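You operate a simulated robot arm through the tools that you are given. There is no shell and no other tool. Be economical: measure what you need, move in short steps, check, and stop when the job is done.

The job below is to be done with a simulated two-armed robot. You get a single attempt, and the scene is never put back.

JOB
On the left cork mat, fold the blue towel in half.

Only the result counts: the job must be done as asked and must still hold three seconds after the hand-in. Knocking over, shifting, dropping, spilling or breaking anything else fails it. Flat cloth is picked up by pressing the open fingertips on it (5 to 10 N) and closing them slowly along it; thin cloth reads only 2 to 8 mm in the jaws.

ROBOT AND FRAMES
Two 7-joint arms with two-finger parallel grippers on one trunk, on a base that drives. Base frame: it is fixed to the floor where the robot stands at the start and does not move with it; the origin is under the middle of the robot, x ahead of it, y to its left, z up; the surface under the hand at the start is at about z = 76. Readings come in cm, rad, newtons and seconds.
The left shoulder is at the start at [7, 16.3, 104.5], the right one opposite. With the tool pointing down near the work surface each hand reaches from about 40 to 88 cm from the robot's upright axis, wherever it stands, measured 20 degrees to its own side. Places, roughly: left cork mat [50, 0, 80]. Payload 3.43 kg a hand.
The tool frame of a hand sits at the grasp point between the pads (the TCP): z along the fingers, y along the line on which they close. The tips reach 3.4 cm beyond it. Largest opening 12.8 cm; finger width 2.4, thickness 1.2; the body of the gripper, 4.8 by 13 cm, starts 9.6 cm behind the TCP.
Orientation is that of the tool frame in the base frame, as a unit quaternion [x, y, z, w]. With the fingers straight down and closing along the base's y, the tool's x points along the base's -x, its y along +y and its z along -z.

CONTROLS
- The arms move only by the tool play_rows. It takes "left_rows", "right_rows" or both (then of equal length, played together; a hand with none holds still); each is a list of rows, each an object of numbers (a shift or turn left out is 0, a gripper value left out holds the last): "x", "y", "z": the shift along the tool's x, y, z in cm; "wx", "wy", "wz": the turn, a rotation vector about the tool's x, y, z in rad; "claw": the gripper command, from -1 (fully open) to 1 (shut), values between in proportion. In form: [{"x": .., "y": .., "z": .., "wx": .., "wy": .., "wz": .., "claw": ..}, ...]. A call has 1 to 10 rows; each row is the pose to reach, as a shift and turn from the pose commanded when the call began, along the tool's axes at that moment. Each row takes 0.2 s and may step no farther than 5 cm and 0.15 rad from the row before; otherwise, or with a gripper value out of range, the whole call is refused. Where a pose cannot be reached the arm comes as near as it can. A force on the tool above 40 N (or 10 N above the force at the start of the call, whichever is more), or a blocked arm, ends the call early, and 0.2 s more pass. Each finger travels about 15.3 cm/s and halts on what it meets, pressing with about 38 N; the grip force reading is that of the motor and also rises with nothing between the fingers. The clock runs only during rows and for 0.2 s after the last one: add rows that repeat a pose to give the fingers time. The reply holds the time, the measured pose of the TCP, the force on the tool along the base axes, the opening and the grip force, in the units named above and with some noise, with the torque about the TCP (base axes, N m) and any sound that the robot's microphone picked up.
- Cameras (640 x 400 px; columns grow to the right, rows downward): "scene" is now at [13.2, -0.23, 125.66]; the picture's right is [-0.02, -1.00, 0.00], its down [-0.70, 0.02, -0.71] and it looks along [0.71, -0.02, -0.70] (base axes); focal length 274 px, centre (320, 200). "left" rides on the left gripper at [7.6, 1.1, -16] in its tool frame; the picture's right is [-0.15, 0.99, 0.00], its down [-0.88, -0.13, -0.46] and it looks along [-0.45, -0.07, 0.89] (tool axes); focal length 234 px, centre (320, 200). "right" rides on the right gripper at [7.6, -1.1, -16] in its tool frame; the picture's right is [0.15, 0.99, 0.00], its down [-0.88, 0.13, -0.46] and it looks along [-0.45, 0.07, 0.89] (tool axes); focal length 234 px, centre (320, 200).
- get_image(camera): a new picture of that camera. The clock stands still meanwhile.
- slide_trunk(by): slides the trunk up (or, below 0, down) by that many cm; the arms and the scene camera ride with it, the base frame stays. It gives what a move gives, with no picture.
- base_move(legs): drives the robot by 1 to 6 legs, each [ahead, left, turn to the left] in cm, cm and rad, along the robot's own axes; the way and the turn of a leg run together, so that a leg with both is an arc; at most 150 cm and 3.142 rad a leg. The arms and the cameras ride along, it lands a little off, and it stops where it bumps. It gives what a move gives.
- head_to(pan, tilt): turns the head with the scene camera to pan (to the left, within 1.501 rad either way) and tilt (down, from -0.506 to 1.204), counted from straight ahead of the robot. It gives what a move gives.
- pixel_to_xyz(camera, pixels): for up to 12 pixels [column, row] of the newest picture of that camera ("zoom" is the newest enlarged one), the place [x, y, z] in the base frame of the surface seen there, good to about 0.2 cm. The clock stands still meanwhile.
- zoom(camera, box): a new picture of the part [left, top, right, bottom] of that camera's present view, enlarged. The clock stands still meanwhile.
- sign_off(): hands the job in; it is judged then, once.

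Go step by step. Measure first, check grasps and placings, and put right what went wrong. The budget is 80 turns and 70 pictures, counting those below and the enlarged ones. Unless the task says otherwise, let go and move clear before handing in, and close with one line.

The tools are called after "Request:" as name(argument=value, ...) on one line, values as JSON. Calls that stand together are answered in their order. play_rows: Moves the arms, as the interface text tells. Its arguments: {"type":"object","properties":{"left_rows":{"type":"array","items":{"type":"object","properties":{"x":{"type":"number"},"y":{"type":"number"},"z":{"type":"number"},"wx":{"type":"number"},"wy":{"type":"number"},"wz":{"type":"number"},"claw":{"type":"number"}}}},"right_rows":{"type":"array","items":{"type":"object","properties":{"x":{"type":"number"},"y":{"type":"number"},"z":{"type":"number"},"wx":{"type":"number"},"wy":{"type":"number"},"wz":{"type":"number"},"claw":{"type":"number"}}}}},"required":[]} The other tools are called the same way: slide_trunk (by) slides the trunk up or down; base_move (legs) drives the base; head_to (pan, tilt) turns the head that bears the scene camera; get_image (camera) takes a picture; pixel_to_xyz (camera, pixels) gives the place of the surface under pixels of a picture; zoom (camera, box) takes an enlarged picture of a part of a camera's view; sign_off () hands the job in.

At the start:

```text
time_s: 0.0
left_tool_pos: [61.95, 25.71, 96.2]
left_tool_rot: [-0.001, 1.0, 0.0, 0.0]
left_wrist_force: [-0.1, 0.5, -1.3]
left_torque: [0.0, 0.01, 0.04]
left_grip_width: 12.79
left_gripper_force: 0.0
right_tool_pos: [60.09, -17.71, 94.68]
right_tool_rot: [0.001, 1.0, 0.0, -0.001]
right_wrist_force: [0.0, -0.1, 0.5]
right_torque: [0.01, -0.01, 0.01]
right_grip_width: 12.79
right_gripper_force: 0.0
trunk travel left (down, up): [-52.5, 41.5]
robot x, y, heading: [-0.28, -0.29, -0.004]
head pan, tilt: [-0.024, 0.775]
```

scene: 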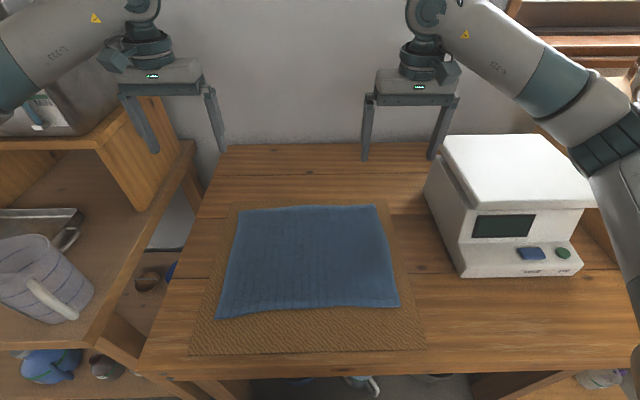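
right: 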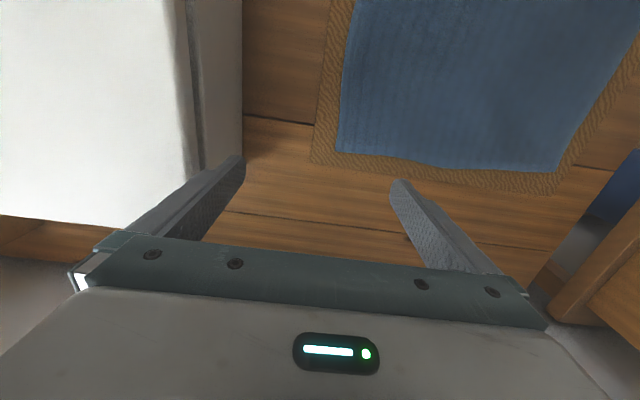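
left: 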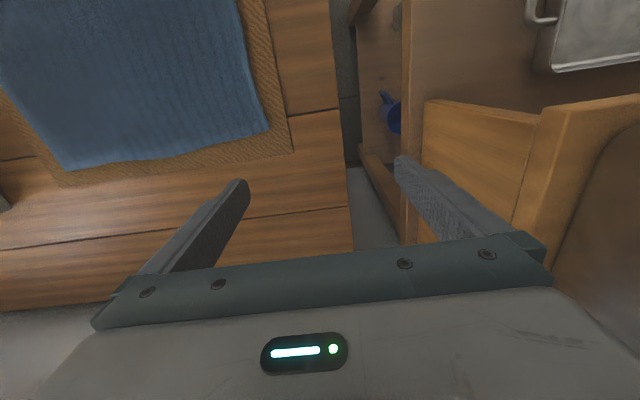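

The blue towel lies flat on the mat, with corners near (238,210), (375,205), (398,306) and (216,318) in the scene picture. I'll measure these, the mat and the machine.

Request:
pixel_to_xyz(camera="scene", pixels=[[240, 211], [374, 207], [397, 304], [218, 316], [306, 209], [308, 308], [310, 260], [230, 262], [386, 255], [300, 335], [232, 203], [465, 275]])

Request:
zoom(camera="scene", box=[180, 180, 440, 360])

```text
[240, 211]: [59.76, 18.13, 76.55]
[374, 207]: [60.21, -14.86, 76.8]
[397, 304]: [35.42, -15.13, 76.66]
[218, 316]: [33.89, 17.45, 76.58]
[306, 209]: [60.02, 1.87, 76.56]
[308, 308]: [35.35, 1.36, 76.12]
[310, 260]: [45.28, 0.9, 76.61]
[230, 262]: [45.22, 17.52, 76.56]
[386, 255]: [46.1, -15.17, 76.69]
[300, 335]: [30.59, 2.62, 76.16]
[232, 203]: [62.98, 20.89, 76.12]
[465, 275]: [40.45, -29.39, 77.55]
```

```text
2.22 times, centred on (310, 270) of scene
```

zoom: 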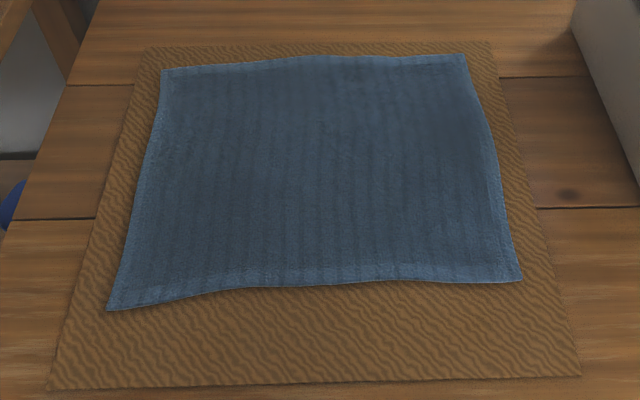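

The towel spans x about 34.5 to 60.5 and y about -15 to 18, flat at z 76.6. I plan to bring both far corners over to the near edge, so I'll back up 10 cm to get more reach room and measure the machine.

Request:
pixel_to_xyz(camera="scene", pixels=[[447, 137], [435, 175], [427, 195], [472, 208], [580, 207], [532, 137], [180, 150], [140, 205]])

Request:
base_move(legs=[[-10, 0, 0]])

```text
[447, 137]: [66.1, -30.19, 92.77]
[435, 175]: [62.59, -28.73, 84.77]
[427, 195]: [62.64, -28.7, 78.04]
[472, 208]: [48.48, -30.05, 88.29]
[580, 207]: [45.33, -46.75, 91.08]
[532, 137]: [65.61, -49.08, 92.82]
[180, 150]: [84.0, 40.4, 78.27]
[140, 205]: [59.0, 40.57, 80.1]
```

```text
time_s: 1.1
left_tool_pos: [52.09, 25.71, 96.2]
left_tool_rot: [0.0, 1.0, 0.0, 0.0]
left_wrist_force: [0.2, -0.8, -0.2]
left_torque: [0.03, -0.07, -0.02]
left_grip_width: 12.81
left_gripper_force: 0.1
right_tool_pos: [50.29, -17.64, 94.84]
right_tool_rot: [0.0, 1.0, 0.001, 0.001]
right_wrist_force: [-1.0, 0.1, 0.4]
right_torque: [0.01, -0.05, -0.02]
right_grip_width: 12.82
right_gripper_force: 0.1
trunk travel left (down, up): [-52.5, 41.5]
robot x, y, heading: [-9.6, -0.09, 0.006]
head pan, tilt: [-0.024, 0.775]
```

The right hand clears the machine (left face at y=-28.7). Next I turn both hands a quarter so that they close along x, and bring them above the far corners.

Request:
play_rows(left_rows=[{"wz": 0.15, "x": -1, "y": -1}, {"wz": 0.3, "x": -2, "y": -2}, {"wz": 0.45, "x": -3, "y": -3}, {"wz": 0.6, "x": -4, "y": -4}, {"wz": 0.75, "x": -5, "y": -5}, {"wz": 0.9, "x": -6, "y": -6}, {"wz": 1.05, "x": -7, "y": -7}, {"wz": 1.2, "x": -7, "y": -8}, {"wz": 1.35, "x": -7, "y": -9}, {"wz": 1.5, "x": -7, "y": -10}], right_rows=[{"wz": -0.15, "x": -1, "y": 1}, {"wz": -0.3, "x": -2, "y": 2}, {"wz": -0.45, "x": -3, "y": 3}, {"wz": -0.6, "x": -4, "y": 4}, {"wz": -0.75, "x": -5, "y": 4.5}, {"wz": -0.9, "x": -6, "y": 4.5}, {"wz": -1.05, "x": -7, "y": 4.5}, {"wz": -1.2, "x": -8, "y": 4.5}, {"wz": -1.35, "x": -8.8, "y": 4.5}, {"wz": -1.5, "x": -8.8, "y": 4.5}])

```text
time_s: 3.3
left_tool_pos: [39.39, 12.27, 99.26]
left_tool_rot: [0.66, 0.751, 0.004, 0.007]
left_wrist_force: [-1.0, 1.4, 0.3]
left_torque: [-0.14, -0.04, 0.01]
left_grip_width: 12.81
left_gripper_force: 0.0
left hand out of reach, approached as far as the arm can: row 6, 7, 8, 9, 10
right_tool_pos: [42.41, -6.61, 96.42]
right_tool_rot: [-0.647, 0.762, -0.004, 0.0]
right_wrist_force: [-0.1, 1.4, -0.4]
right_torque: [-0.14, -0.05, -0.02]
right_grip_width: 12.81
right_gripper_force: 0.0
right hand out of reach, approached as far as the arm can: row 7, 8, 9, 10
trunk travel left (down, up): [-52.5, 41.5]
robot x, y, heading: [-9.92, 0.26, -0.005]
head pan, tilt: [-0.024, 0.775]
```

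The full outward turn is out of reach. I'll unwind it and close along y instead, at the far corners, which clears the machine anyway.

Request:
play_rows(left_rows=[{"wz": -0.144, "x": 0.1, "y": 1.9, "z": 0.5}, {"wz": -0.288, "x": 0.2, "y": 3.8, "z": 1}, {"wz": -0.432, "x": 0.3, "y": 5.7, "z": 1.5}, {"wz": -0.576, "x": 0.4, "y": 7.6, "z": 2}, {"wz": -0.72, "x": 0.5, "y": 9.5, "z": 2.5}, {"wz": -0.864, "x": 0.6, "y": 11.4, "z": 3}, {"wz": -1.008, "x": 0.7, "y": 13.3, "z": 3.5}, {"wz": -1.152, "x": 0.8, "y": 15.2, "z": 4}, {"wz": -1.296, "x": 0.9, "y": 17.1, "z": 4.5}, {"wz": -1.44, "x": 1.0, "y": 18.9, "z": 5}], right_rows=[{"wz": 0.14, "x": 0.4, "y": -1.6}, {"wz": 0.28, "x": 0.8, "y": -3.2}, {"wz": 0.42, "x": 1.2, "y": -4.8}, {"wz": 0.56, "x": 1.6, "y": -6.4}, {"wz": 0.7, "x": 2.0, "y": -8}, {"wz": 0.84, "x": 2.4, "y": -9.6, "z": 0.5}, {"wz": 0.98, "x": 2.8, "y": -11.2, "z": 1}, {"wz": 1.12, "x": 3.2, "y": -12.8, "z": 1.5}, {"wz": 1.26, "x": 3.6, "y": -14.6, "z": 2}, {"wz": 1.407, "x": 3.8, "y": -16.4, "z": 2}])

Request:
get_image(camera="scene")

```text
time_s: 5.5
left_tool_pos: [58.54, 15.69, 94.92]
left_tool_rot: [0.0, 1.0, 0.002, 0.008]
left_wrist_force: [-0.1, 0.0, 0.3]
left_torque: [0.03, -0.01, 0.02]
left_grip_width: 12.79
left_gripper_force: 0.1
right_tool_pos: [58.02, -13.76, 94.23]
right_tool_rot: [0.003, 1.0, 0.0, 0.003]
right_wrist_force: [0.6, 0.0, -0.1]
right_torque: [-0.01, -0.01, -0.02]
right_grip_width: 12.8
right_gripper_force: 0.0
trunk travel left (down, up): [-52.5, 41.5]
robot x, y, heading: [-9.93, -0.32, -0.001]
head pan, tilt: [-0.024, 0.775]
```

```text
65 pictures are left
```

scene: 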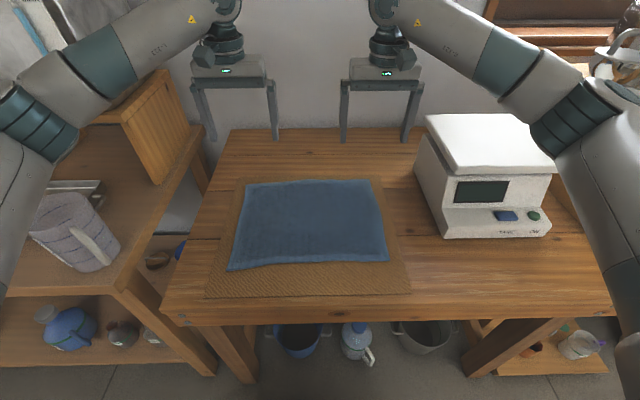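

Both hands are upright again above the far corners. I'll re-measure the towel's corners at (245,184), (369,180), (387,259) and (230,268) from this position.

Request:
pixel_to_xyz(camera="scene", pixels=[[247, 186], [368, 182], [386, 258], [231, 267], [308, 182], [308, 261], [240, 220], [377, 216]])

Request:
zoom(camera="scene", box=[200, 160, 420, 300])

```text
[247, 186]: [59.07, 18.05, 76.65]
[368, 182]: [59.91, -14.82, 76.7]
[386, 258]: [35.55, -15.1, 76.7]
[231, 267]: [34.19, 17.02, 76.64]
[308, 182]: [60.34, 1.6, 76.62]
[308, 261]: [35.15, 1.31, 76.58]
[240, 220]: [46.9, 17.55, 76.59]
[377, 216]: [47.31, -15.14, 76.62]
```

```text
2.86 times, centred on (310, 230) of scene
```

zoom: 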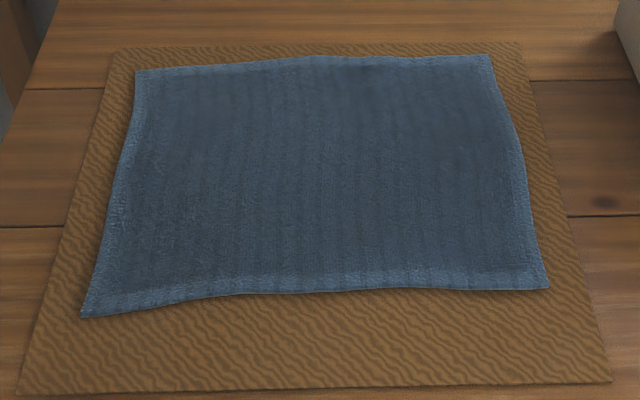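

Far corners are about (59.6, 18.4) and (60.4, -15.1). I'll partly close the claws to 5 cm and go down to about 1 cm above the cloth.

Request:
play_rows(left_rows=[{"y": -1.6, "z": 2, "claw": 0.22}, {"y": -1.6, "z": 5}, {"y": -1.6, "z": 8}, {"y": -1.6, "z": 11}, {"y": -1.6, "z": 13}, {"y": -1.6, "z": 13.8}, {"y": -1.6, "z": 13.8}], right_rows=[{"x": -1, "y": 2.8, "z": 2, "claw": 0.22}, {"x": -1.0, "y": 2.8, "z": 5}, {"x": -1.0, "y": 2.8, "z": 8}, {"x": -1.0, "y": 2.8, "z": 11}, {"x": -1.0, "y": 2.8, "z": 12.5}, {"x": -1.0, "y": 2.8, "z": 13.1}, {"x": -1.0, "y": 2.8, "z": 13.1}])

Request:
zoom(camera="scene", box=[200, 120, 420, 260])

Request:
get_image(camera="left")

Request:
get_image(camera="right")

```text
time_s: 7.1
left_tool_pos: [58.63, 14.27, 81.02]
left_tool_rot: [0.0, 1.0, 0.0, 0.008]
left_wrist_force: [0.0, 0.4, -0.1]
left_torque: [-0.02, 0.02, 0.0]
left_grip_width: 4.98
left_gripper_force: 0.1
right_tool_pos: [59.01, -10.92, 80.98]
right_tool_rot: [0.001, 1.0, 0.001, 0.002]
right_wrist_force: [-0.5, 0.5, 0.2]
right_torque: [-0.03, -0.01, 0.04]
right_grip_width: 5.0
right_gripper_force: 0.2
trunk travel left (down, up): [-52.5, 41.5]
robot x, y, heading: [-10.12, 0.22, -0.003]
head pan, tilt: [-0.024, 0.775]
```

```text
2.86 times, centred on (310, 190) of scene
```

zoom: 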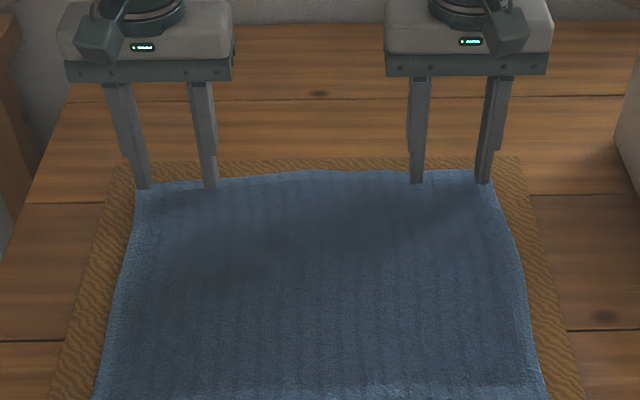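

```text
62 pictures are left
```

left: 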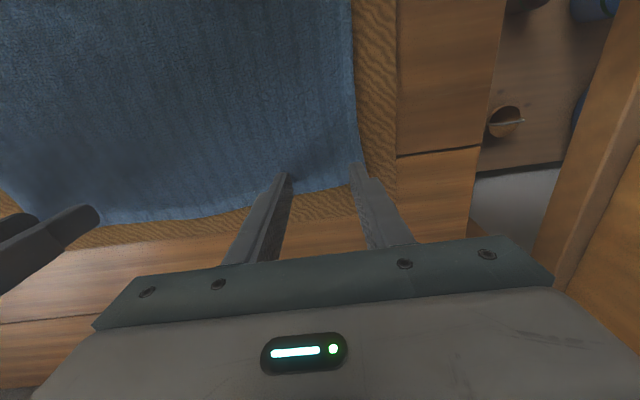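

```text
61 pictures are left
```

right: 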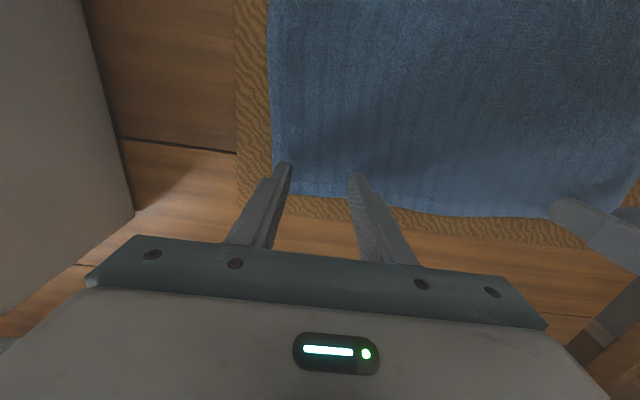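

The tips hang over the cloth just inside both far corners. I'll lower until light contact, easing 0.5 cm toward the robot.

Request:
play_rows(left_rows=[{"x": 0.5, "z": 0.4}, {"x": 0.5, "z": 0.7}, {"x": 0.5, "z": 1.0}, {"x": 0.5, "z": 1.0}], right_rows=[{"x": 0.4, "z": 0.4}, {"x": 0.4, "z": 0.7}, {"x": 0.4, "z": 1.0}, {"x": 0.4, "z": 1.0}])

```text
time_s: 8.1
left_tool_pos: [58.22, 14.15, 80.23]
left_tool_rot: [0.001, 1.0, 0.001, 0.007]
left_wrist_force: [0.2, 0.4, 1.4]
left_torque: [0.0, -0.01, 0.02]
left_grip_width: 4.98
left_gripper_force: 0.1
right_tool_pos: [58.56, -10.92, 80.15]
right_tool_rot: [0.003, 1.0, 0.0, 0.003]
right_wrist_force: [-0.5, 0.0, 3.4]
right_torque: [-0.04, 0.03, -0.05]
right_grip_width: 5.01
right_gripper_force: 0.0
trunk travel left (down, up): [-52.5, 41.5]
robot x, y, heading: [-9.82, -0.06, 0.001]
head pan, tilt: [-0.024, 0.775]
```

Contact has begun at 1.4 N (left) and 3.4 N (right). I'll press a little more.

Request:
play_rows(left_rows=[{"z": 0.2}, {"z": 0.35}, {"z": 0.35}], right_rows=[{"z": 0.15}, {"z": 0.25}, {"z": 0.25}])

```text
time_s: 8.9
left_tool_pos: [58.02, 14.11, 79.99]
left_tool_rot: [0.0, 1.0, 0.001, 0.01]
left_wrist_force: [2.6, 0.2, 9.8]
left_torque: [0.0, -0.04, 0.01]
left_grip_width: 4.98
left_gripper_force: 0.1
right_tool_pos: [58.45, -10.92, 80.03]
right_tool_rot: [0.003, 1.0, 0.0, 0.005]
right_wrist_force: [4.8, -1.2, 15.3]
right_torque: [-0.17, -0.13, 0.0]
right_grip_width: 4.96
right_gripper_force: 0.0
trunk travel left (down, up): [-52.5, 41.5]
robot x, y, heading: [-10.03, 0.13, -0.002]
head pan, tilt: [-0.024, 0.775]
```

Left presses at 9.8 N; right is too hard at 15 N. I'll ease the right off slightly and close both slowly.

Request:
play_rows(left_rows=[{"z": -0.03, "claw": 0.22}, {"z": -0.03, "claw": 0.32}, {"z": -0.03, "claw": 0.42}, {"z": -0.03, "claw": 0.52}, {"z": -0.03, "claw": 0.62}, {"z": -0.03, "claw": 0.72}, {"z": -0.03, "claw": 0.82}, {"z": -0.03, "claw": 0.92}, {"z": -0.03, "claw": 1}, {"z": -0.03, "claw": 1}], right_rows=[{"z": -0.13, "claw": 0.22}, {"z": -0.13, "claw": 0.32}, {"z": -0.13, "claw": 0.42}, {"z": -0.13, "claw": 0.52}, {"z": -0.13, "claw": 0.62}, {"z": -0.13, "claw": 0.72}, {"z": -0.13, "claw": 0.82}, {"z": -0.13, "claw": 0.92}, {"z": -0.13, "claw": 1}, {"z": -0.13, "claw": 1}])

Request:
zoom(camera="scene", box=[200, 120, 420, 260])

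```text
time_s: 11.1
left_tool_pos: [57.96, 14.07, 80.03]
left_tool_rot: [0.0, 1.0, 0.001, 0.009]
left_wrist_force: [-1.0, -11.5, 9.5]
left_torque: [-0.41, 0.02, -0.02]
left_grip_width: 0.44
left_gripper_force: 38.0
right_tool_pos: [58.35, -10.9, 80.19]
right_tool_rot: [0.003, 1.0, 0.001, 0.004]
right_wrist_force: [-0.2, 11.5, 8.1]
right_torque: [0.38, 0.03, 0.05]
right_grip_width: 0.43
right_gripper_force: 38.1
trunk travel left (down, up): [-52.5, 41.5]
robot x, y, heading: [-9.92, -0.15, -0.002]
head pan, tilt: [-0.024, 0.775]
```

```text
2.86 times, centred on (310, 190) of scene
```

zoom: 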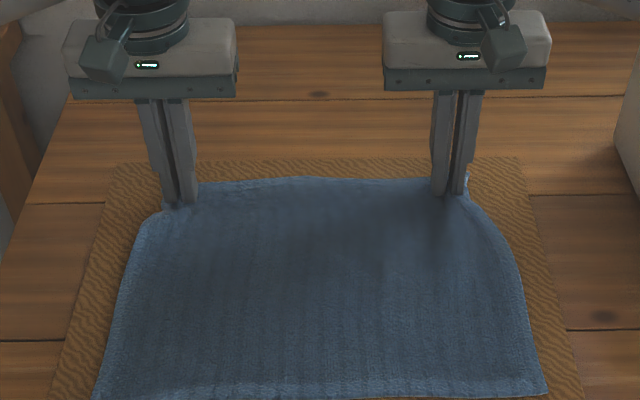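

Both hands read 0.43 cm, so cloth is gripped, and the zoom shows it gathered in the jaws at (180,200) and (455,190). I'll lift 5 cm, easing the hands a little towards each other and the robot.

Request:
play_rows(left_rows=[{"z": -0.7, "y": -0.2}, {"z": -1.5, "y": -0.4, "x": 0.3}, {"z": -2.5, "y": -0.6, "x": 0.6}, {"z": -3.5, "y": -0.6, "x": 0.9}, {"z": -5, "y": -0.6, "x": 1.5}], right_rows=[{"z": -0.7, "y": 0.2}, {"z": -1.5, "y": 0.4, "x": 0.3}, {"z": -2.5, "y": 0.6, "x": 0.6}, {"z": -3.5, "y": 0.6, "x": 0.9}, {"z": -5, "y": 0.6, "x": 1.5}])

Request:
get_image(camera="scene")

Request:
get_image(camera="left")

```text
time_s: 12.3
left_tool_pos: [56.5, 13.42, 84.92]
left_tool_rot: [0.001, 1.0, 0.002, 0.009]
left_wrist_force: [0.1, -1.2, 0.2]
left_torque: [-0.05, 0.0, 0.01]
left_grip_width: 0.45
left_gripper_force: 38.1
right_tool_pos: [56.98, -10.43, 84.94]
right_tool_rot: [0.003, 1.0, 0.0, 0.004]
right_wrist_force: [-0.9, 0.8, 0.7]
right_torque: [0.05, -0.02, 0.03]
right_grip_width: 0.4
right_gripper_force: 38.0
trunk travel left (down, up): [-52.5, 41.5]
robot x, y, heading: [-9.95, 0.17, 0.001]
head pan, tilt: [-0.024, 0.775]
```

```text
59 pictures are left
```

scene: 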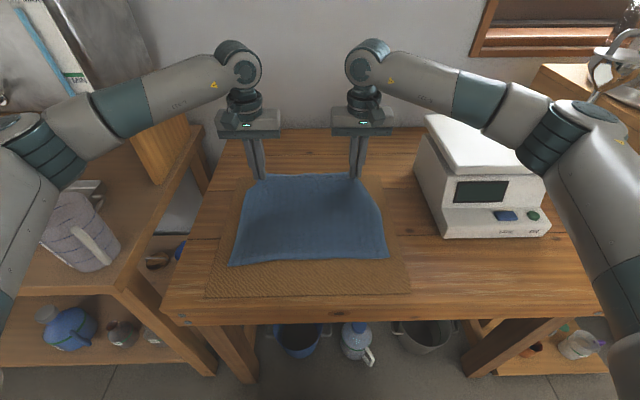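

```text
58 pictures are left
```

left: 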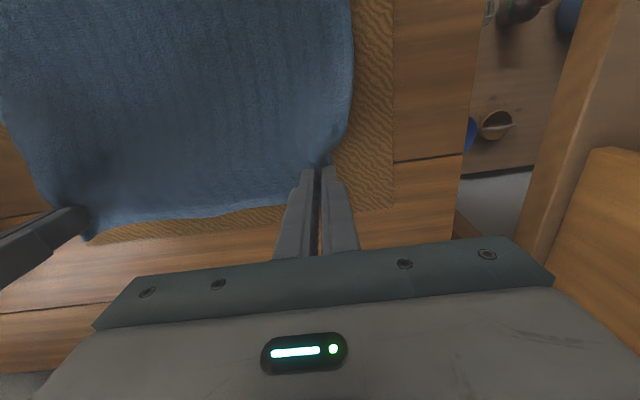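

Both corners are held and lifted cleanly. Now I swing them up and over toward the crease line (x≈47), pitching the fingers forward so the edge turns with the cloth.

Request:
play_rows(left_rows=[{"x": 0.5, "z": -1.5}, {"x": 1.5, "z": -3, "wy": -0.1}, {"x": 3, "z": -4.5, "wy": -0.2}, {"x": 4.5, "z": -5.5, "wy": -0.3}, {"x": 6, "z": -6.2, "wy": -0.4}, {"x": 7.8, "z": -6.6, "wy": -0.5}, {"x": 9.5, "z": -6.6, "wy": -0.6}, {"x": 11, "z": -6.4, "wy": -0.7}, {"x": 12.3, "z": -6.1, "wy": -0.75}], right_rows=[{"x": 0.5, "z": -1.5}, {"x": 1.5, "z": -3, "wy": -0.1}, {"x": 3, "z": -4.5, "wy": -0.2}, {"x": 4.5, "z": -5.5, "wy": -0.3}, {"x": 6, "z": -6.2, "wy": -0.4}, {"x": 7.8, "z": -6.6, "wy": -0.5}, {"x": 9.5, "z": -6.6, "wy": -0.6}, {"x": 11, "z": -6.4, "wy": -0.7}, {"x": 12.3, "z": -6.1, "wy": -0.75}])

Request:
get_image(camera="scene")

Request:
get_image(camera="left")

```text
time_s: 14.3
left_tool_pos: [44.24, 13.38, 90.77]
left_tool_rot: [0.0, 0.928, 0.001, 0.374]
left_wrist_force: [0.7, -0.8, -0.4]
left_torque: [-0.01, -0.01, 0.0]
left_grip_width: 0.43
left_gripper_force: 37.5
right_tool_pos: [44.53, -10.32, 91.18]
right_tool_rot: [0.002, 0.929, 0.0, 0.37]
right_wrist_force: [0.1, 0.1, 0.7]
right_torque: [0.04, -0.01, 0.04]
right_grip_width: 0.42
right_gripper_force: 38.1
trunk travel left (down, up): [-52.5, 41.5]
robot x, y, heading: [-10.0, 0.12, -0.006]
head pan, tilt: [-0.024, 0.775]
```

```text
57 pictures are left
```

scene: 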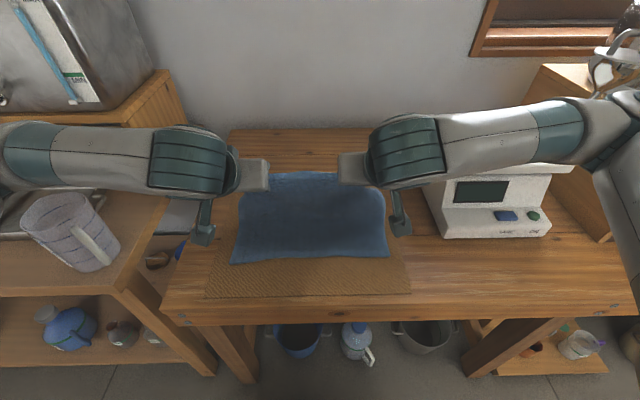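

```text
56 pictures are left
```

left: 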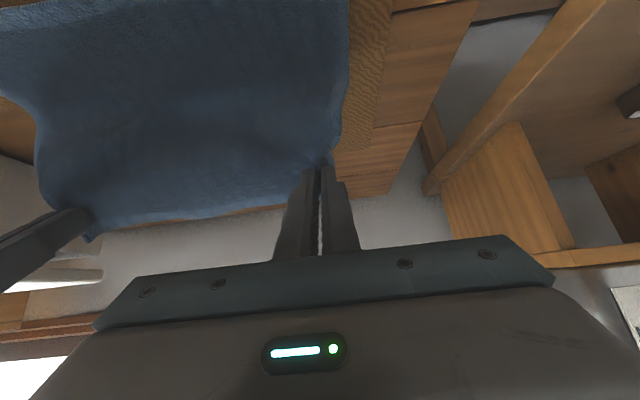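

Both corners are up over the crease line and still held (0.43, 0.42). I'll lower diagonally to give slack, then back the base up to carry the edge over.

Request:
play_rows(left_rows=[{"x": 1.5, "z": 0.7}, {"x": 3.0, "z": 1.4}, {"x": 4.5, "z": 2.1}, {"x": 6.1, "z": 2.8}, {"x": 7.65, "z": 3.48}], right_rows=[{"x": 1.6, "z": 0.7}, {"x": 3.2, "z": 1.4}, {"x": 4.8, "z": 2.1}, {"x": 6.4, "z": 2.8}, {"x": 8.1, "z": 3.56}])

Request:
get_image(camera="scene")

```text
time_s: 15.5
left_tool_pos: [42.25, 12.96, 82.92]
left_tool_rot: [0.001, 0.928, 0.001, 0.373]
left_wrist_force: [-0.4, -0.6, 0.2]
left_torque: [0.02, 0.01, -0.01]
left_grip_width: 0.42
left_gripper_force: 37.7
left hand out of reach, approached as far as the arm can: row 3, 4, 5
right_tool_pos: [41.24, -10.16, 83.07]
right_tool_rot: [0.003, 0.93, -0.001, 0.369]
right_wrist_force: [0.6, 0.1, -0.5]
right_torque: [0.02, 0.06, -0.01]
right_grip_width: 0.4
right_gripper_force: 38.0
trunk travel left (down, up): [-52.5, 41.5]
robot x, y, heading: [-9.58, 0.15, 0.003]
head pan, tilt: [-0.024, 0.775]
```

```text
55 pictures are left
```

scene: 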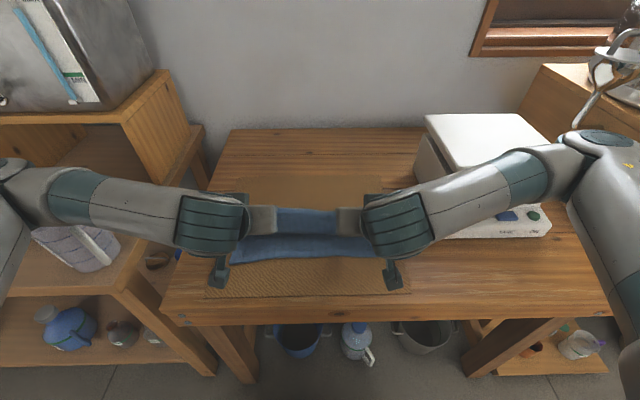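

The left arm is near its inner limit, as I expected, while both grips hold. I'll drive back 8 cm to carry the edge to the near side.

Request:
base_move(legs=[[-8, 0, 0]])

Request:
get_image(camera="scene")

Request:
get_image(camera="left")

```text
time_s: 16.6
left_tool_pos: [34.46, 12.94, 83.05]
left_tool_rot: [0.0, 0.928, 0.001, 0.374]
left_wrist_force: [0.4, -0.9, 0.3]
left_torque: [-0.01, -0.02, 0.05]
left_grip_width: 0.42
left_gripper_force: 37.7
right_tool_pos: [33.43, -10.04, 83.15]
right_tool_rot: [0.002, 0.929, -0.001, 0.369]
right_wrist_force: [0.0, 0.1, 0.2]
right_torque: [0.02, 0.0, 0.02]
right_grip_width: 0.41
right_gripper_force: 37.9
trunk travel left (down, up): [-52.5, 41.5]
robot x, y, heading: [-17.77, -0.0, 0.001]
head pan, tilt: [-0.024, 0.775]
```

```text
54 pictures are left
```

scene: 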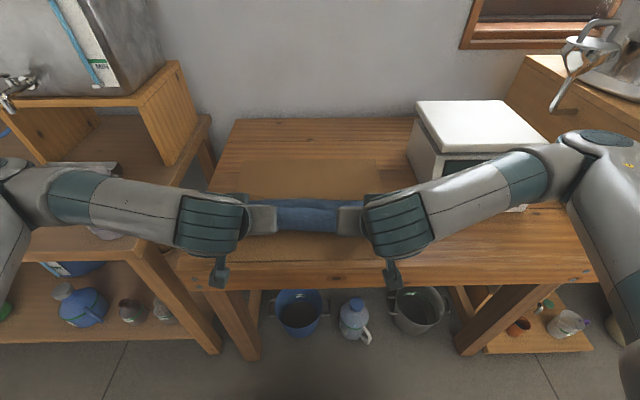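

```text
53 pictures are left
```

left: 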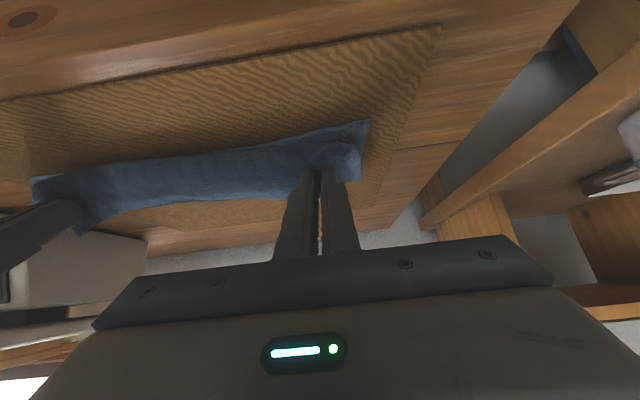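

The left view shows the lower layer's near edge from (370,122) to (35,180), with the held edge at the tips. I'll measure both.

Request:
pixel_to_xyz(camera="left", pixels=[[366, 126], [200, 157], [45, 183], [320, 165], [355, 175], [220, 195], [260, 160], [75, 200]])

Request:
zoom(camera="scene", box=[190, 150, 420, 300])

Request:
zoom(camera="right", box=[120, 60, 640, 260])

```text
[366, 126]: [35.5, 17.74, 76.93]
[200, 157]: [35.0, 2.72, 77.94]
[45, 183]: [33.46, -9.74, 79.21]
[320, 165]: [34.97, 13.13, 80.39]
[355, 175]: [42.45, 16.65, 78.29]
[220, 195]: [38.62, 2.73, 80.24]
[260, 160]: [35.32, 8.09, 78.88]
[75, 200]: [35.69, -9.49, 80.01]
```

```text
2.67 times, centred on (305, 225) of scene
```

zoom: 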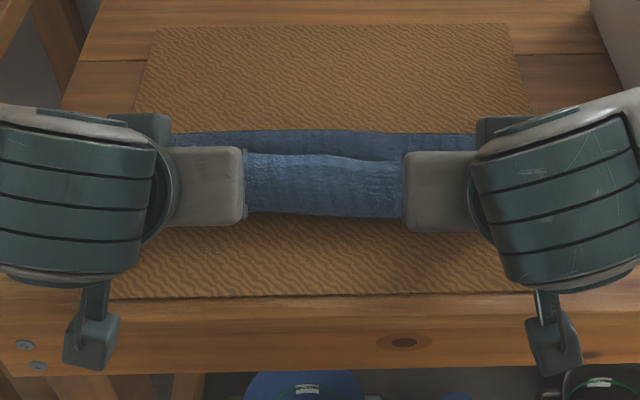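

```text
1.23 times, centred on (380, 160) of right
```

zoom: 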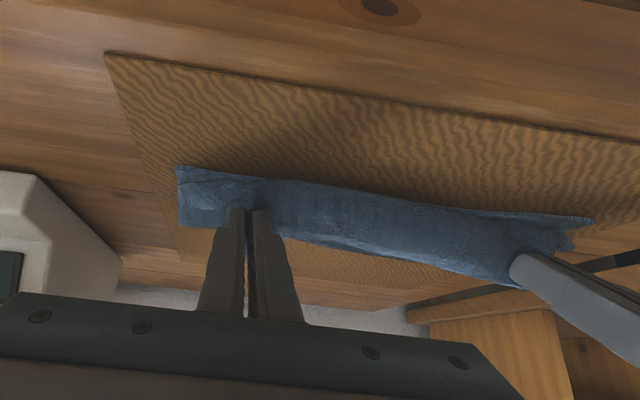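

The held edge sits at x about 36-37 and z about 80.6, just above the lower layer's near edge at x about 35. I'll lower it onto that edge.

Request:
play_rows(left_rows=[{"x": 0.8, "z": 0.15}, {"x": 1.6, "z": 0.3}, {"x": 2.4, "z": 0.5}, {"x": 3.1, "z": 0.63}, {"x": 3.1, "z": 0.63}], right_rows=[{"x": 0.6, "z": 0.35}, {"x": 1.2, "z": 0.7}, {"x": 1.8, "z": 1.05}, {"x": 2.45, "z": 1.39}, {"x": 2.45, "z": 1.39}])

Request:
get_image(camera="left")

Request:
get_image(camera="right")

```text
time_s: 17.8
left_tool_pos: [33.74, 12.56, 80.13]
left_tool_rot: [-0.001, 0.927, 0.001, 0.375]
left_wrist_force: [3.2, 2.8, 17.9]
left_torque: [0.1, -0.35, 0.02]
left_grip_width: 0.43
left_gripper_force: 38.0
left hand out of reach, approached as far as the arm can: row 1, 2, 3, 4, 5
right_tool_pos: [32.47, -9.95, 80.53]
right_tool_rot: [0.002, 0.929, 0.0, 0.37]
right_wrist_force: [0.6, -0.6, 1.7]
right_torque: [0.0, -0.05, 0.02]
right_grip_width: 0.4
right_gripper_force: 38.2
trunk travel left (down, up): [-52.5, 41.5]
robot x, y, heading: [-17.74, -0.13, 0.005]
head pan, tilt: [-0.024, 0.775]
```

```text
50 pictures are left
```

left: 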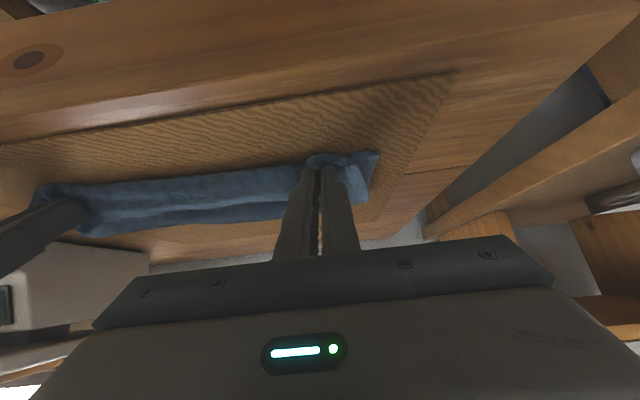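

```text
49 pictures are left
```

right: 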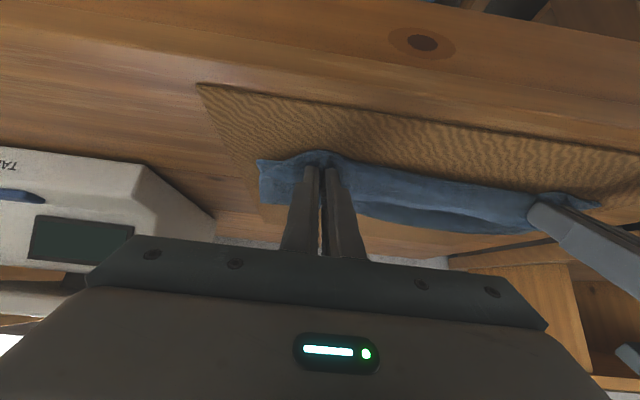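

The left tip rests at x 36.1 (pressing 18 N) and the right at 34.8. The hem extends about 1.4 cm past the pinch, so the left is about right; I'll ease the left up and nudge the right forward 0.8 cm, then let go slightly.

Request:
play_rows(left_rows=[{"x": -0.3, "z": -0.3}, {"x": -0.3, "z": -0.3}, {"x": -0.3, "z": -0.3, "claw": 0.9}, {"x": -0.3, "z": -0.3, "claw": 0.8}, {"x": -0.3, "z": -0.3, "claw": 0.7}, {"x": -0.3, "z": -0.3, "claw": 0.65}], right_rows=[{"x": -0.5, "z": 0.4}, {"x": -0.5, "z": 0.5}, {"x": -0.5, "z": 0.5, "claw": 0.9}, {"x": -0.5, "z": 0.5, "claw": 0.8}, {"x": -0.5, "z": 0.5, "claw": 0.7}, {"x": -0.5, "z": 0.5, "claw": 0.65}])

Request:
get_image(camera="left")

Request:
get_image(camera="right")

```text
time_s: 19.2
left_tool_pos: [33.76, 12.38, 80.28]
left_tool_rot: [0.0, 0.928, 0.002, 0.373]
left_wrist_force: [0.6, -1.1, 2.3]
left_torque: [0.04, -0.04, -0.02]
left_grip_width: 2.17
left_gripper_force: 0.0
right_tool_pos: [33.2, -10.17, 80.28]
right_tool_rot: [0.003, 0.93, -0.001, 0.368]
right_wrist_force: [0.3, -0.5, 0.7]
right_torque: [-0.04, 0.0, -0.02]
right_grip_width: 2.18
right_gripper_force: 0.1
trunk travel left (down, up): [-52.5, 41.5]
robot x, y, heading: [-17.61, 0.13, 0.001]
head pan, tilt: [-0.024, 0.775]
```

```text
48 pictures are left
```

left: 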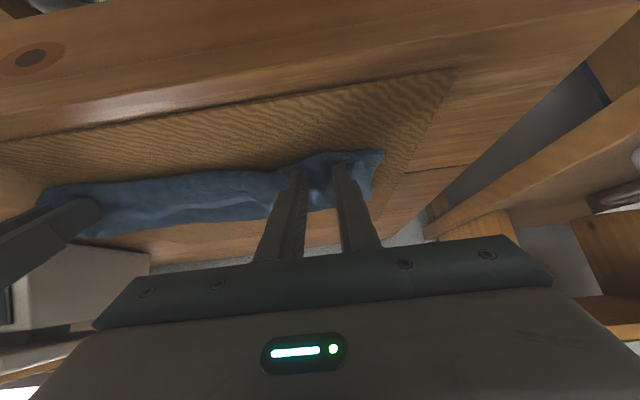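

```text
47 pictures are left
```

right: 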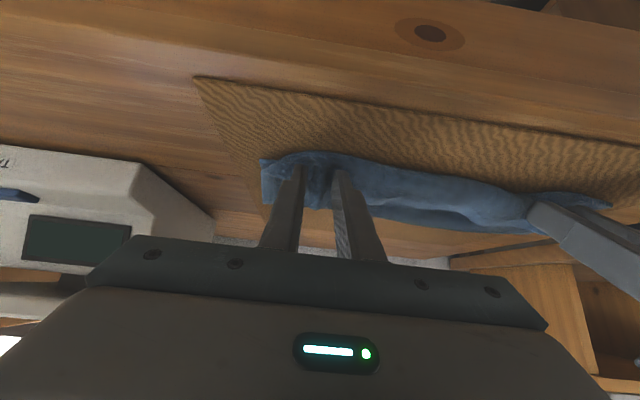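

The jaws are open to 2.2 cm and the cloth has spread. I'll open a bit more and rise straight up.

Request:
play_rows(left_rows=[{"x": -0.3, "z": -0.5, "claw": 0.55}, {"x": -0.7, "z": -1.0}, {"x": -1.4, "z": -1.8}, {"x": -2.5, "z": -2.8}, {"x": -4, "z": -4.2}, {"x": -6, "z": -6.2}, {"x": -8, "z": -8.3}, {"x": -10, "z": -10.4}], right_rows=[{"x": -0.3, "z": -0.5, "claw": 0.55}, {"x": -0.7, "z": -1.0}, {"x": -1.4, "z": -1.8}, {"x": -2.5, "z": -2.8}, {"x": -4, "z": -4.2}, {"x": -6, "z": -6.2}, {"x": -8, "z": -8.3}, {"x": -10, "z": -10.4}])

Request:
get_image(camera="scene")

Request:
get_image(camera="left")

```text
time_s: 21.0
left_tool_pos: [33.63, 12.55, 94.88]
left_tool_rot: [0.0, 0.928, 0.003, 0.372]
left_wrist_force: [0.2, 0.1, -0.7]
left_torque: [-0.02, -0.05, -0.01]
left_grip_width: 2.89
left_gripper_force: 0.1
left hand out of reach, approached as far as the arm can: row 1, 2, 3, 4, 5, 6, 7
right_tool_pos: [33.47, -10.16, 94.84]
right_tool_rot: [0.002, 0.93, -0.001, 0.369]
right_wrist_force: [0.4, -0.2, -0.4]
right_torque: [0.02, -0.02, 0.0]
right_grip_width: 2.87
right_gripper_force: 0.1
trunk travel left (down, up): [-52.5, 41.5]
robot x, y, heading: [-17.48, 0.04, -0.002]
head pan, tilt: [-0.024, 0.775]
```

```text
46 pictures are left
```

scene: 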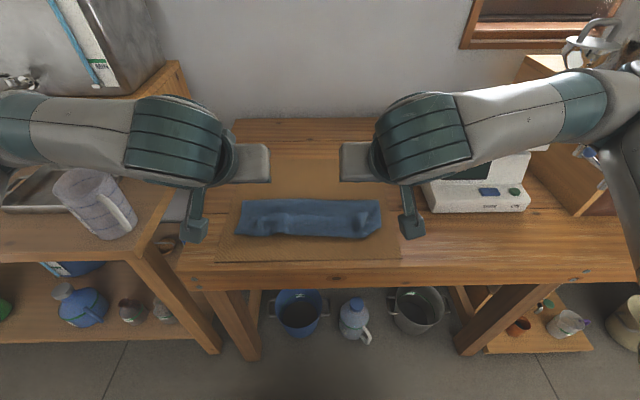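

```text
45 pictures are left
```

left: 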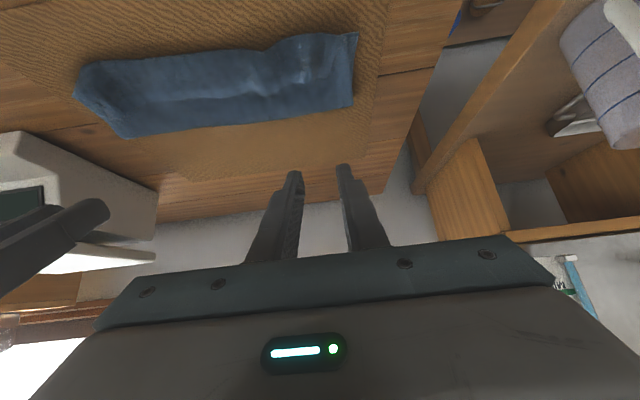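

The towel is folded; the near hem has ridges where the hands held it, around (275,228) and (365,230). I'll look at it closely.

Request:
zoom(camera="scene", box=[215, 170, 415, 270])

Request:
pixel_to_xyz(camera="zoom", pixels=[[85, 95], [520, 95], [530, 185], [480, 215], [200, 170], [70, 215], [300, 205], [400, 205], [300, 95], [170, 205], [300, 150], [480, 180]])

Request:
zoom(camera="left", box=[40, 0, 400, 170])

Request:
zoom(camera="right", box=[240, 0, 640, 190])

```text
3.20 times, centred on (315, 220) of scene
```

zoom: 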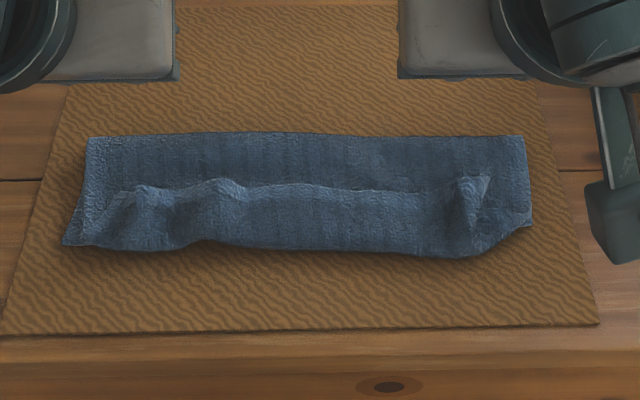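

```text
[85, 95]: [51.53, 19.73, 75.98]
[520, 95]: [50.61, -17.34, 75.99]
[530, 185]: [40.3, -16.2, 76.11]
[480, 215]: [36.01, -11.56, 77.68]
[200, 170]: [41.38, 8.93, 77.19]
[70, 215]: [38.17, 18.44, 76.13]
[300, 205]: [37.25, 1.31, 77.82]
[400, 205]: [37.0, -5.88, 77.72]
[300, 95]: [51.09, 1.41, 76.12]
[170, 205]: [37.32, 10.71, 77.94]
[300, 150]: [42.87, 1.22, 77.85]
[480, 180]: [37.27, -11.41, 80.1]
```

```text
1.78 times, centred on (220, 85) of left
```

zoom: 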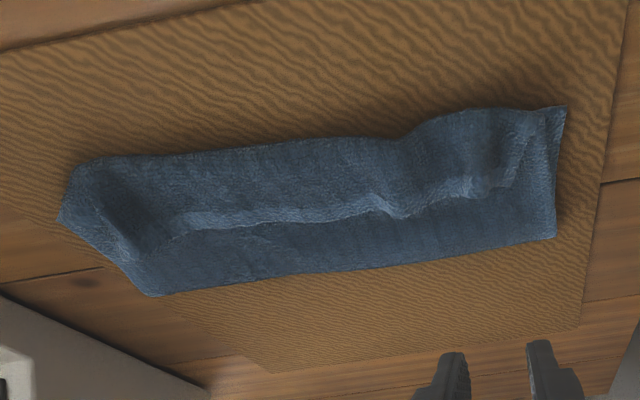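

```text
1.60 times, centred on (440, 95) of right
```

zoom: 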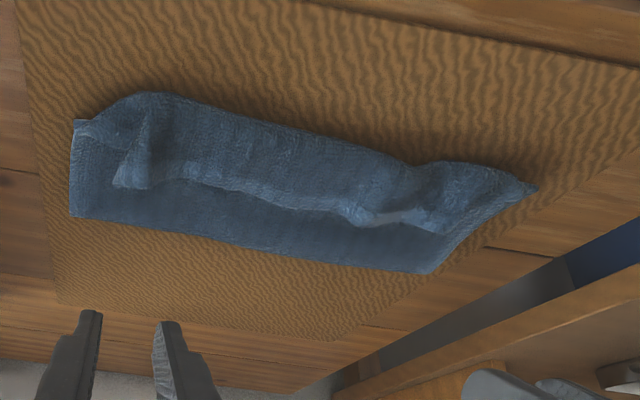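

The hem did not flip: its strip lies turned back, the edge facing away at x about 40 and the crease too near at about x 45. I'll regrip it with the fingers pointing back toward the robot so I can roll it through a larger angle. First I turn the hands that way, high above, and get a clear look.

Request:
play_rows(left_rows=[{"wy": 0.14, "x": -0.6, "z": 0.6}, {"wy": 0.28, "x": -1.2, "z": 1.1}, {"wy": 0.42, "x": -1.8, "z": 1.7}, {"wy": 0.56, "x": -2.4, "z": 2.2}, {"wy": 0.7, "x": -3, "z": 2.8}, {"wy": 0.84, "x": -4, "z": 3.3}, {"wy": 0.98, "x": -5, "z": 3.9}, {"wy": 1.12, "x": -6, "z": 4.4}, {"wy": 1.26, "x": -6.5, "z": 5}, {"wy": 1.35, "x": -7, "z": 5.5}], right_rows=[{"wy": 0.14, "x": -0.6, "z": 0.6}, {"wy": 0.28, "x": -1.2, "z": 1.1}, {"wy": 0.42, "x": -1.8, "z": 1.7}, {"wy": 0.56, "x": -2.4, "z": 2.2}, {"wy": 0.7, "x": -3, "z": 2.8}, {"wy": 0.84, "x": -4, "z": 3.3}, {"wy": 0.98, "x": -5, "z": 3.9}, {"wy": 1.12, "x": -6, "z": 4.4}, {"wy": 1.26, "x": -6.5, "z": 5}, {"wy": 1.35, "x": -7, "z": 5.5}])

Request:
zoom(camera="scene", box=[215, 170, 415, 270])

Request:
get_image(camera="left")

```text
time_s: 23.2
left_tool_pos: [42.56, 12.65, 95.93]
left_tool_rot: [-0.001, 0.958, 0.001, -0.288]
left_wrist_force: [0.2, 0.8, 0.5]
left_torque: [-0.02, 0.0, 0.01]
left_grip_width: 2.87
left_gripper_force: 0.1
right_tool_pos: [42.48, -10.04, 95.45]
right_tool_rot: [0.001, 0.956, 0.001, -0.292]
right_wrist_force: [0.1, -0.5, 0.1]
right_torque: [0.03, 0.03, 0.02]
right_grip_width: 2.9
right_gripper_force: 0.1
trunk travel left (down, up): [-52.5, 41.5]
robot x, y, heading: [-17.52, 0.4, 0.005]
head pan, tilt: [-0.024, 0.775]
```

```text
3.20 times, centred on (315, 220) of scene
```

zoom: 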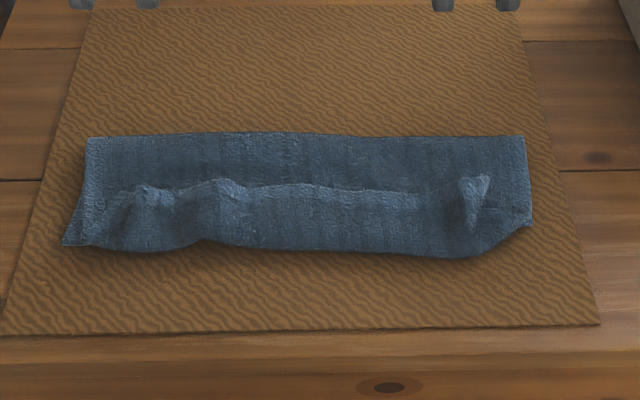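

```text
40 pictures are left
```

left: 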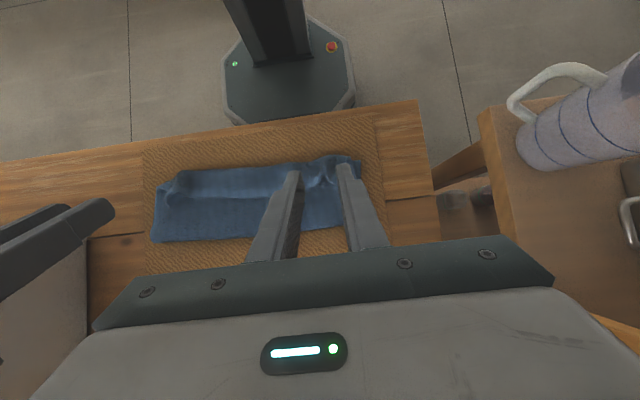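

The view is clear now. I'll measure the hem line (row about 188 in the zoom), the crease (row 137), and the near edge (rows 240-255).

Request:
zoom(camera="scene", box=[230, 195, 390, 255])

Request:
pixel_to_xyz(camera="zoom", pixels=[[60, 70], [320, 58], [580, 68], [590, 205], [520, 255], [320, 238], [120, 235], [28, 235], [145, 145], [225, 133], [320, 142], [440, 150]])

```text
4.00 times, centred on (310, 225) of scene
```

zoom: 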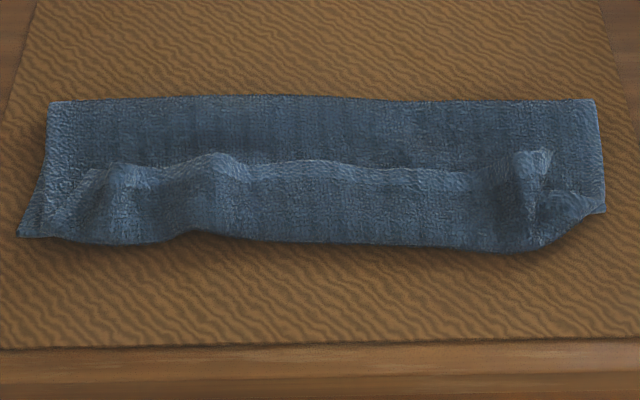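

```text
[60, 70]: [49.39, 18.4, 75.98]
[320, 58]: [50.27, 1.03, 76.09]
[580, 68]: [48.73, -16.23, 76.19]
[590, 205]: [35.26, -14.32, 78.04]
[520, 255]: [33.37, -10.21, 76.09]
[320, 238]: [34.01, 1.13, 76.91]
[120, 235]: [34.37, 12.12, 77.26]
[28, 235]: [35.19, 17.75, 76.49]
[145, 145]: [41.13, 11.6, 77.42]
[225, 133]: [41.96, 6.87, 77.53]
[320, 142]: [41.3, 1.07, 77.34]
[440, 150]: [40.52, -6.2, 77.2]
```

The hem lies at x about 39 between y 13 and -11, with standing ridges near y 7 to 13 (left) and an ear at y about -11 (right). I'll go down to 2 cm above them, jaws 5 cm open.

Request:
play_rows(left_rows=[{"x": -1.1, "y": -1.0, "z": 2.3, "claw": 0.22}, {"x": -2.2, "y": -2.3, "z": 4.6}, {"x": -3.3, "y": -2.3, "z": 6.9}, {"x": -4.4, "y": -2.3, "z": 9.2}, {"x": -5.5, "y": -2.3, "z": 11.5}, {"x": -5.5, "y": -2.3, "z": 11.9}], right_rows=[{"x": -1.1, "y": -0.7, "z": 2.3, "claw": 0.22}, {"x": -2.2, "y": -0.7, "z": 4.6}, {"x": -3.3, "y": -0.7, "z": 6.9}, {"x": -4.4, "y": -0.7, "z": 9.2}, {"x": -5.4, "y": -0.7, "z": 11.2}, {"x": -5.4, "y": -0.7, "z": 11.4}])

Request:
zoom(camera="scene", box=[215, 160, 415, 260])

Request:
zoom(camera="left", box=[60, 60, 460, 260])

Request:
zoom(camera="right", box=[180, 60, 580, 260])

```text
time_s: 24.6
left_tool_pos: [40.39, 10.28, 82.85]
left_tool_rot: [-0.001, 0.957, 0.001, -0.289]
left_wrist_force: [-0.4, -0.6, 0.4]
left_torque: [0.0, 0.03, 0.0]
left_grip_width: 5.02
left_gripper_force: 0.1
right_tool_pos: [40.38, -10.93, 83.0]
right_tool_rot: [0.002, 0.956, 0.001, -0.292]
right_wrist_force: [-0.4, 0.4, 1.0]
right_torque: [0.01, -0.06, 0.04]
right_grip_width: 4.99
right_gripper_force: 0.0
trunk travel left (down, up): [-52.5, 41.5]
robot x, y, heading: [-17.53, 0.06, -0.002]
head pan, tilt: [-0.024, 0.775]
```

```text
3.20 times, centred on (315, 210) of scene
```

zoom: 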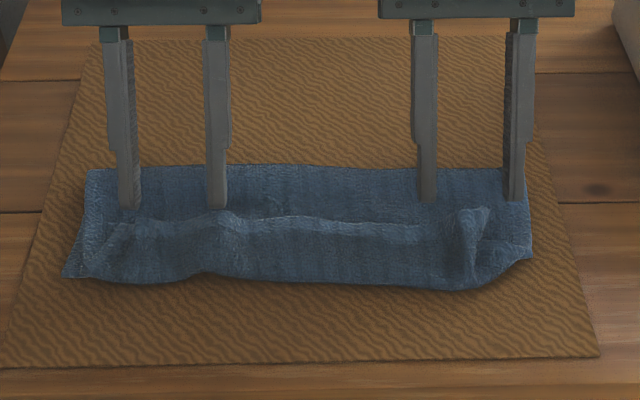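

```text
1.60 times, centred on (260, 160) of left
```

zoom: 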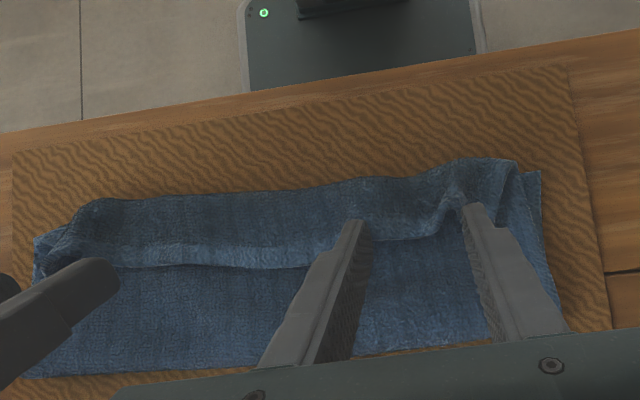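

```text
1.60 times, centred on (380, 160) of right
```

zoom: 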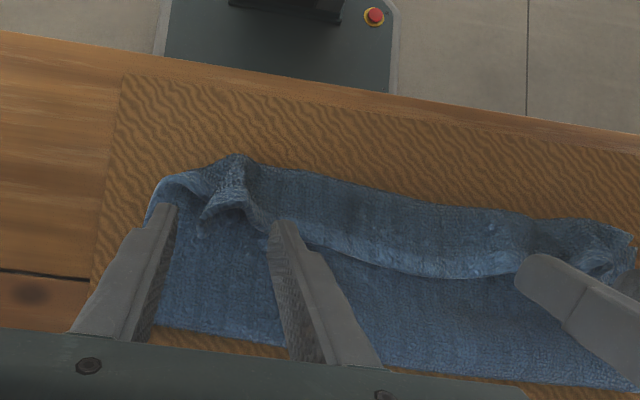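

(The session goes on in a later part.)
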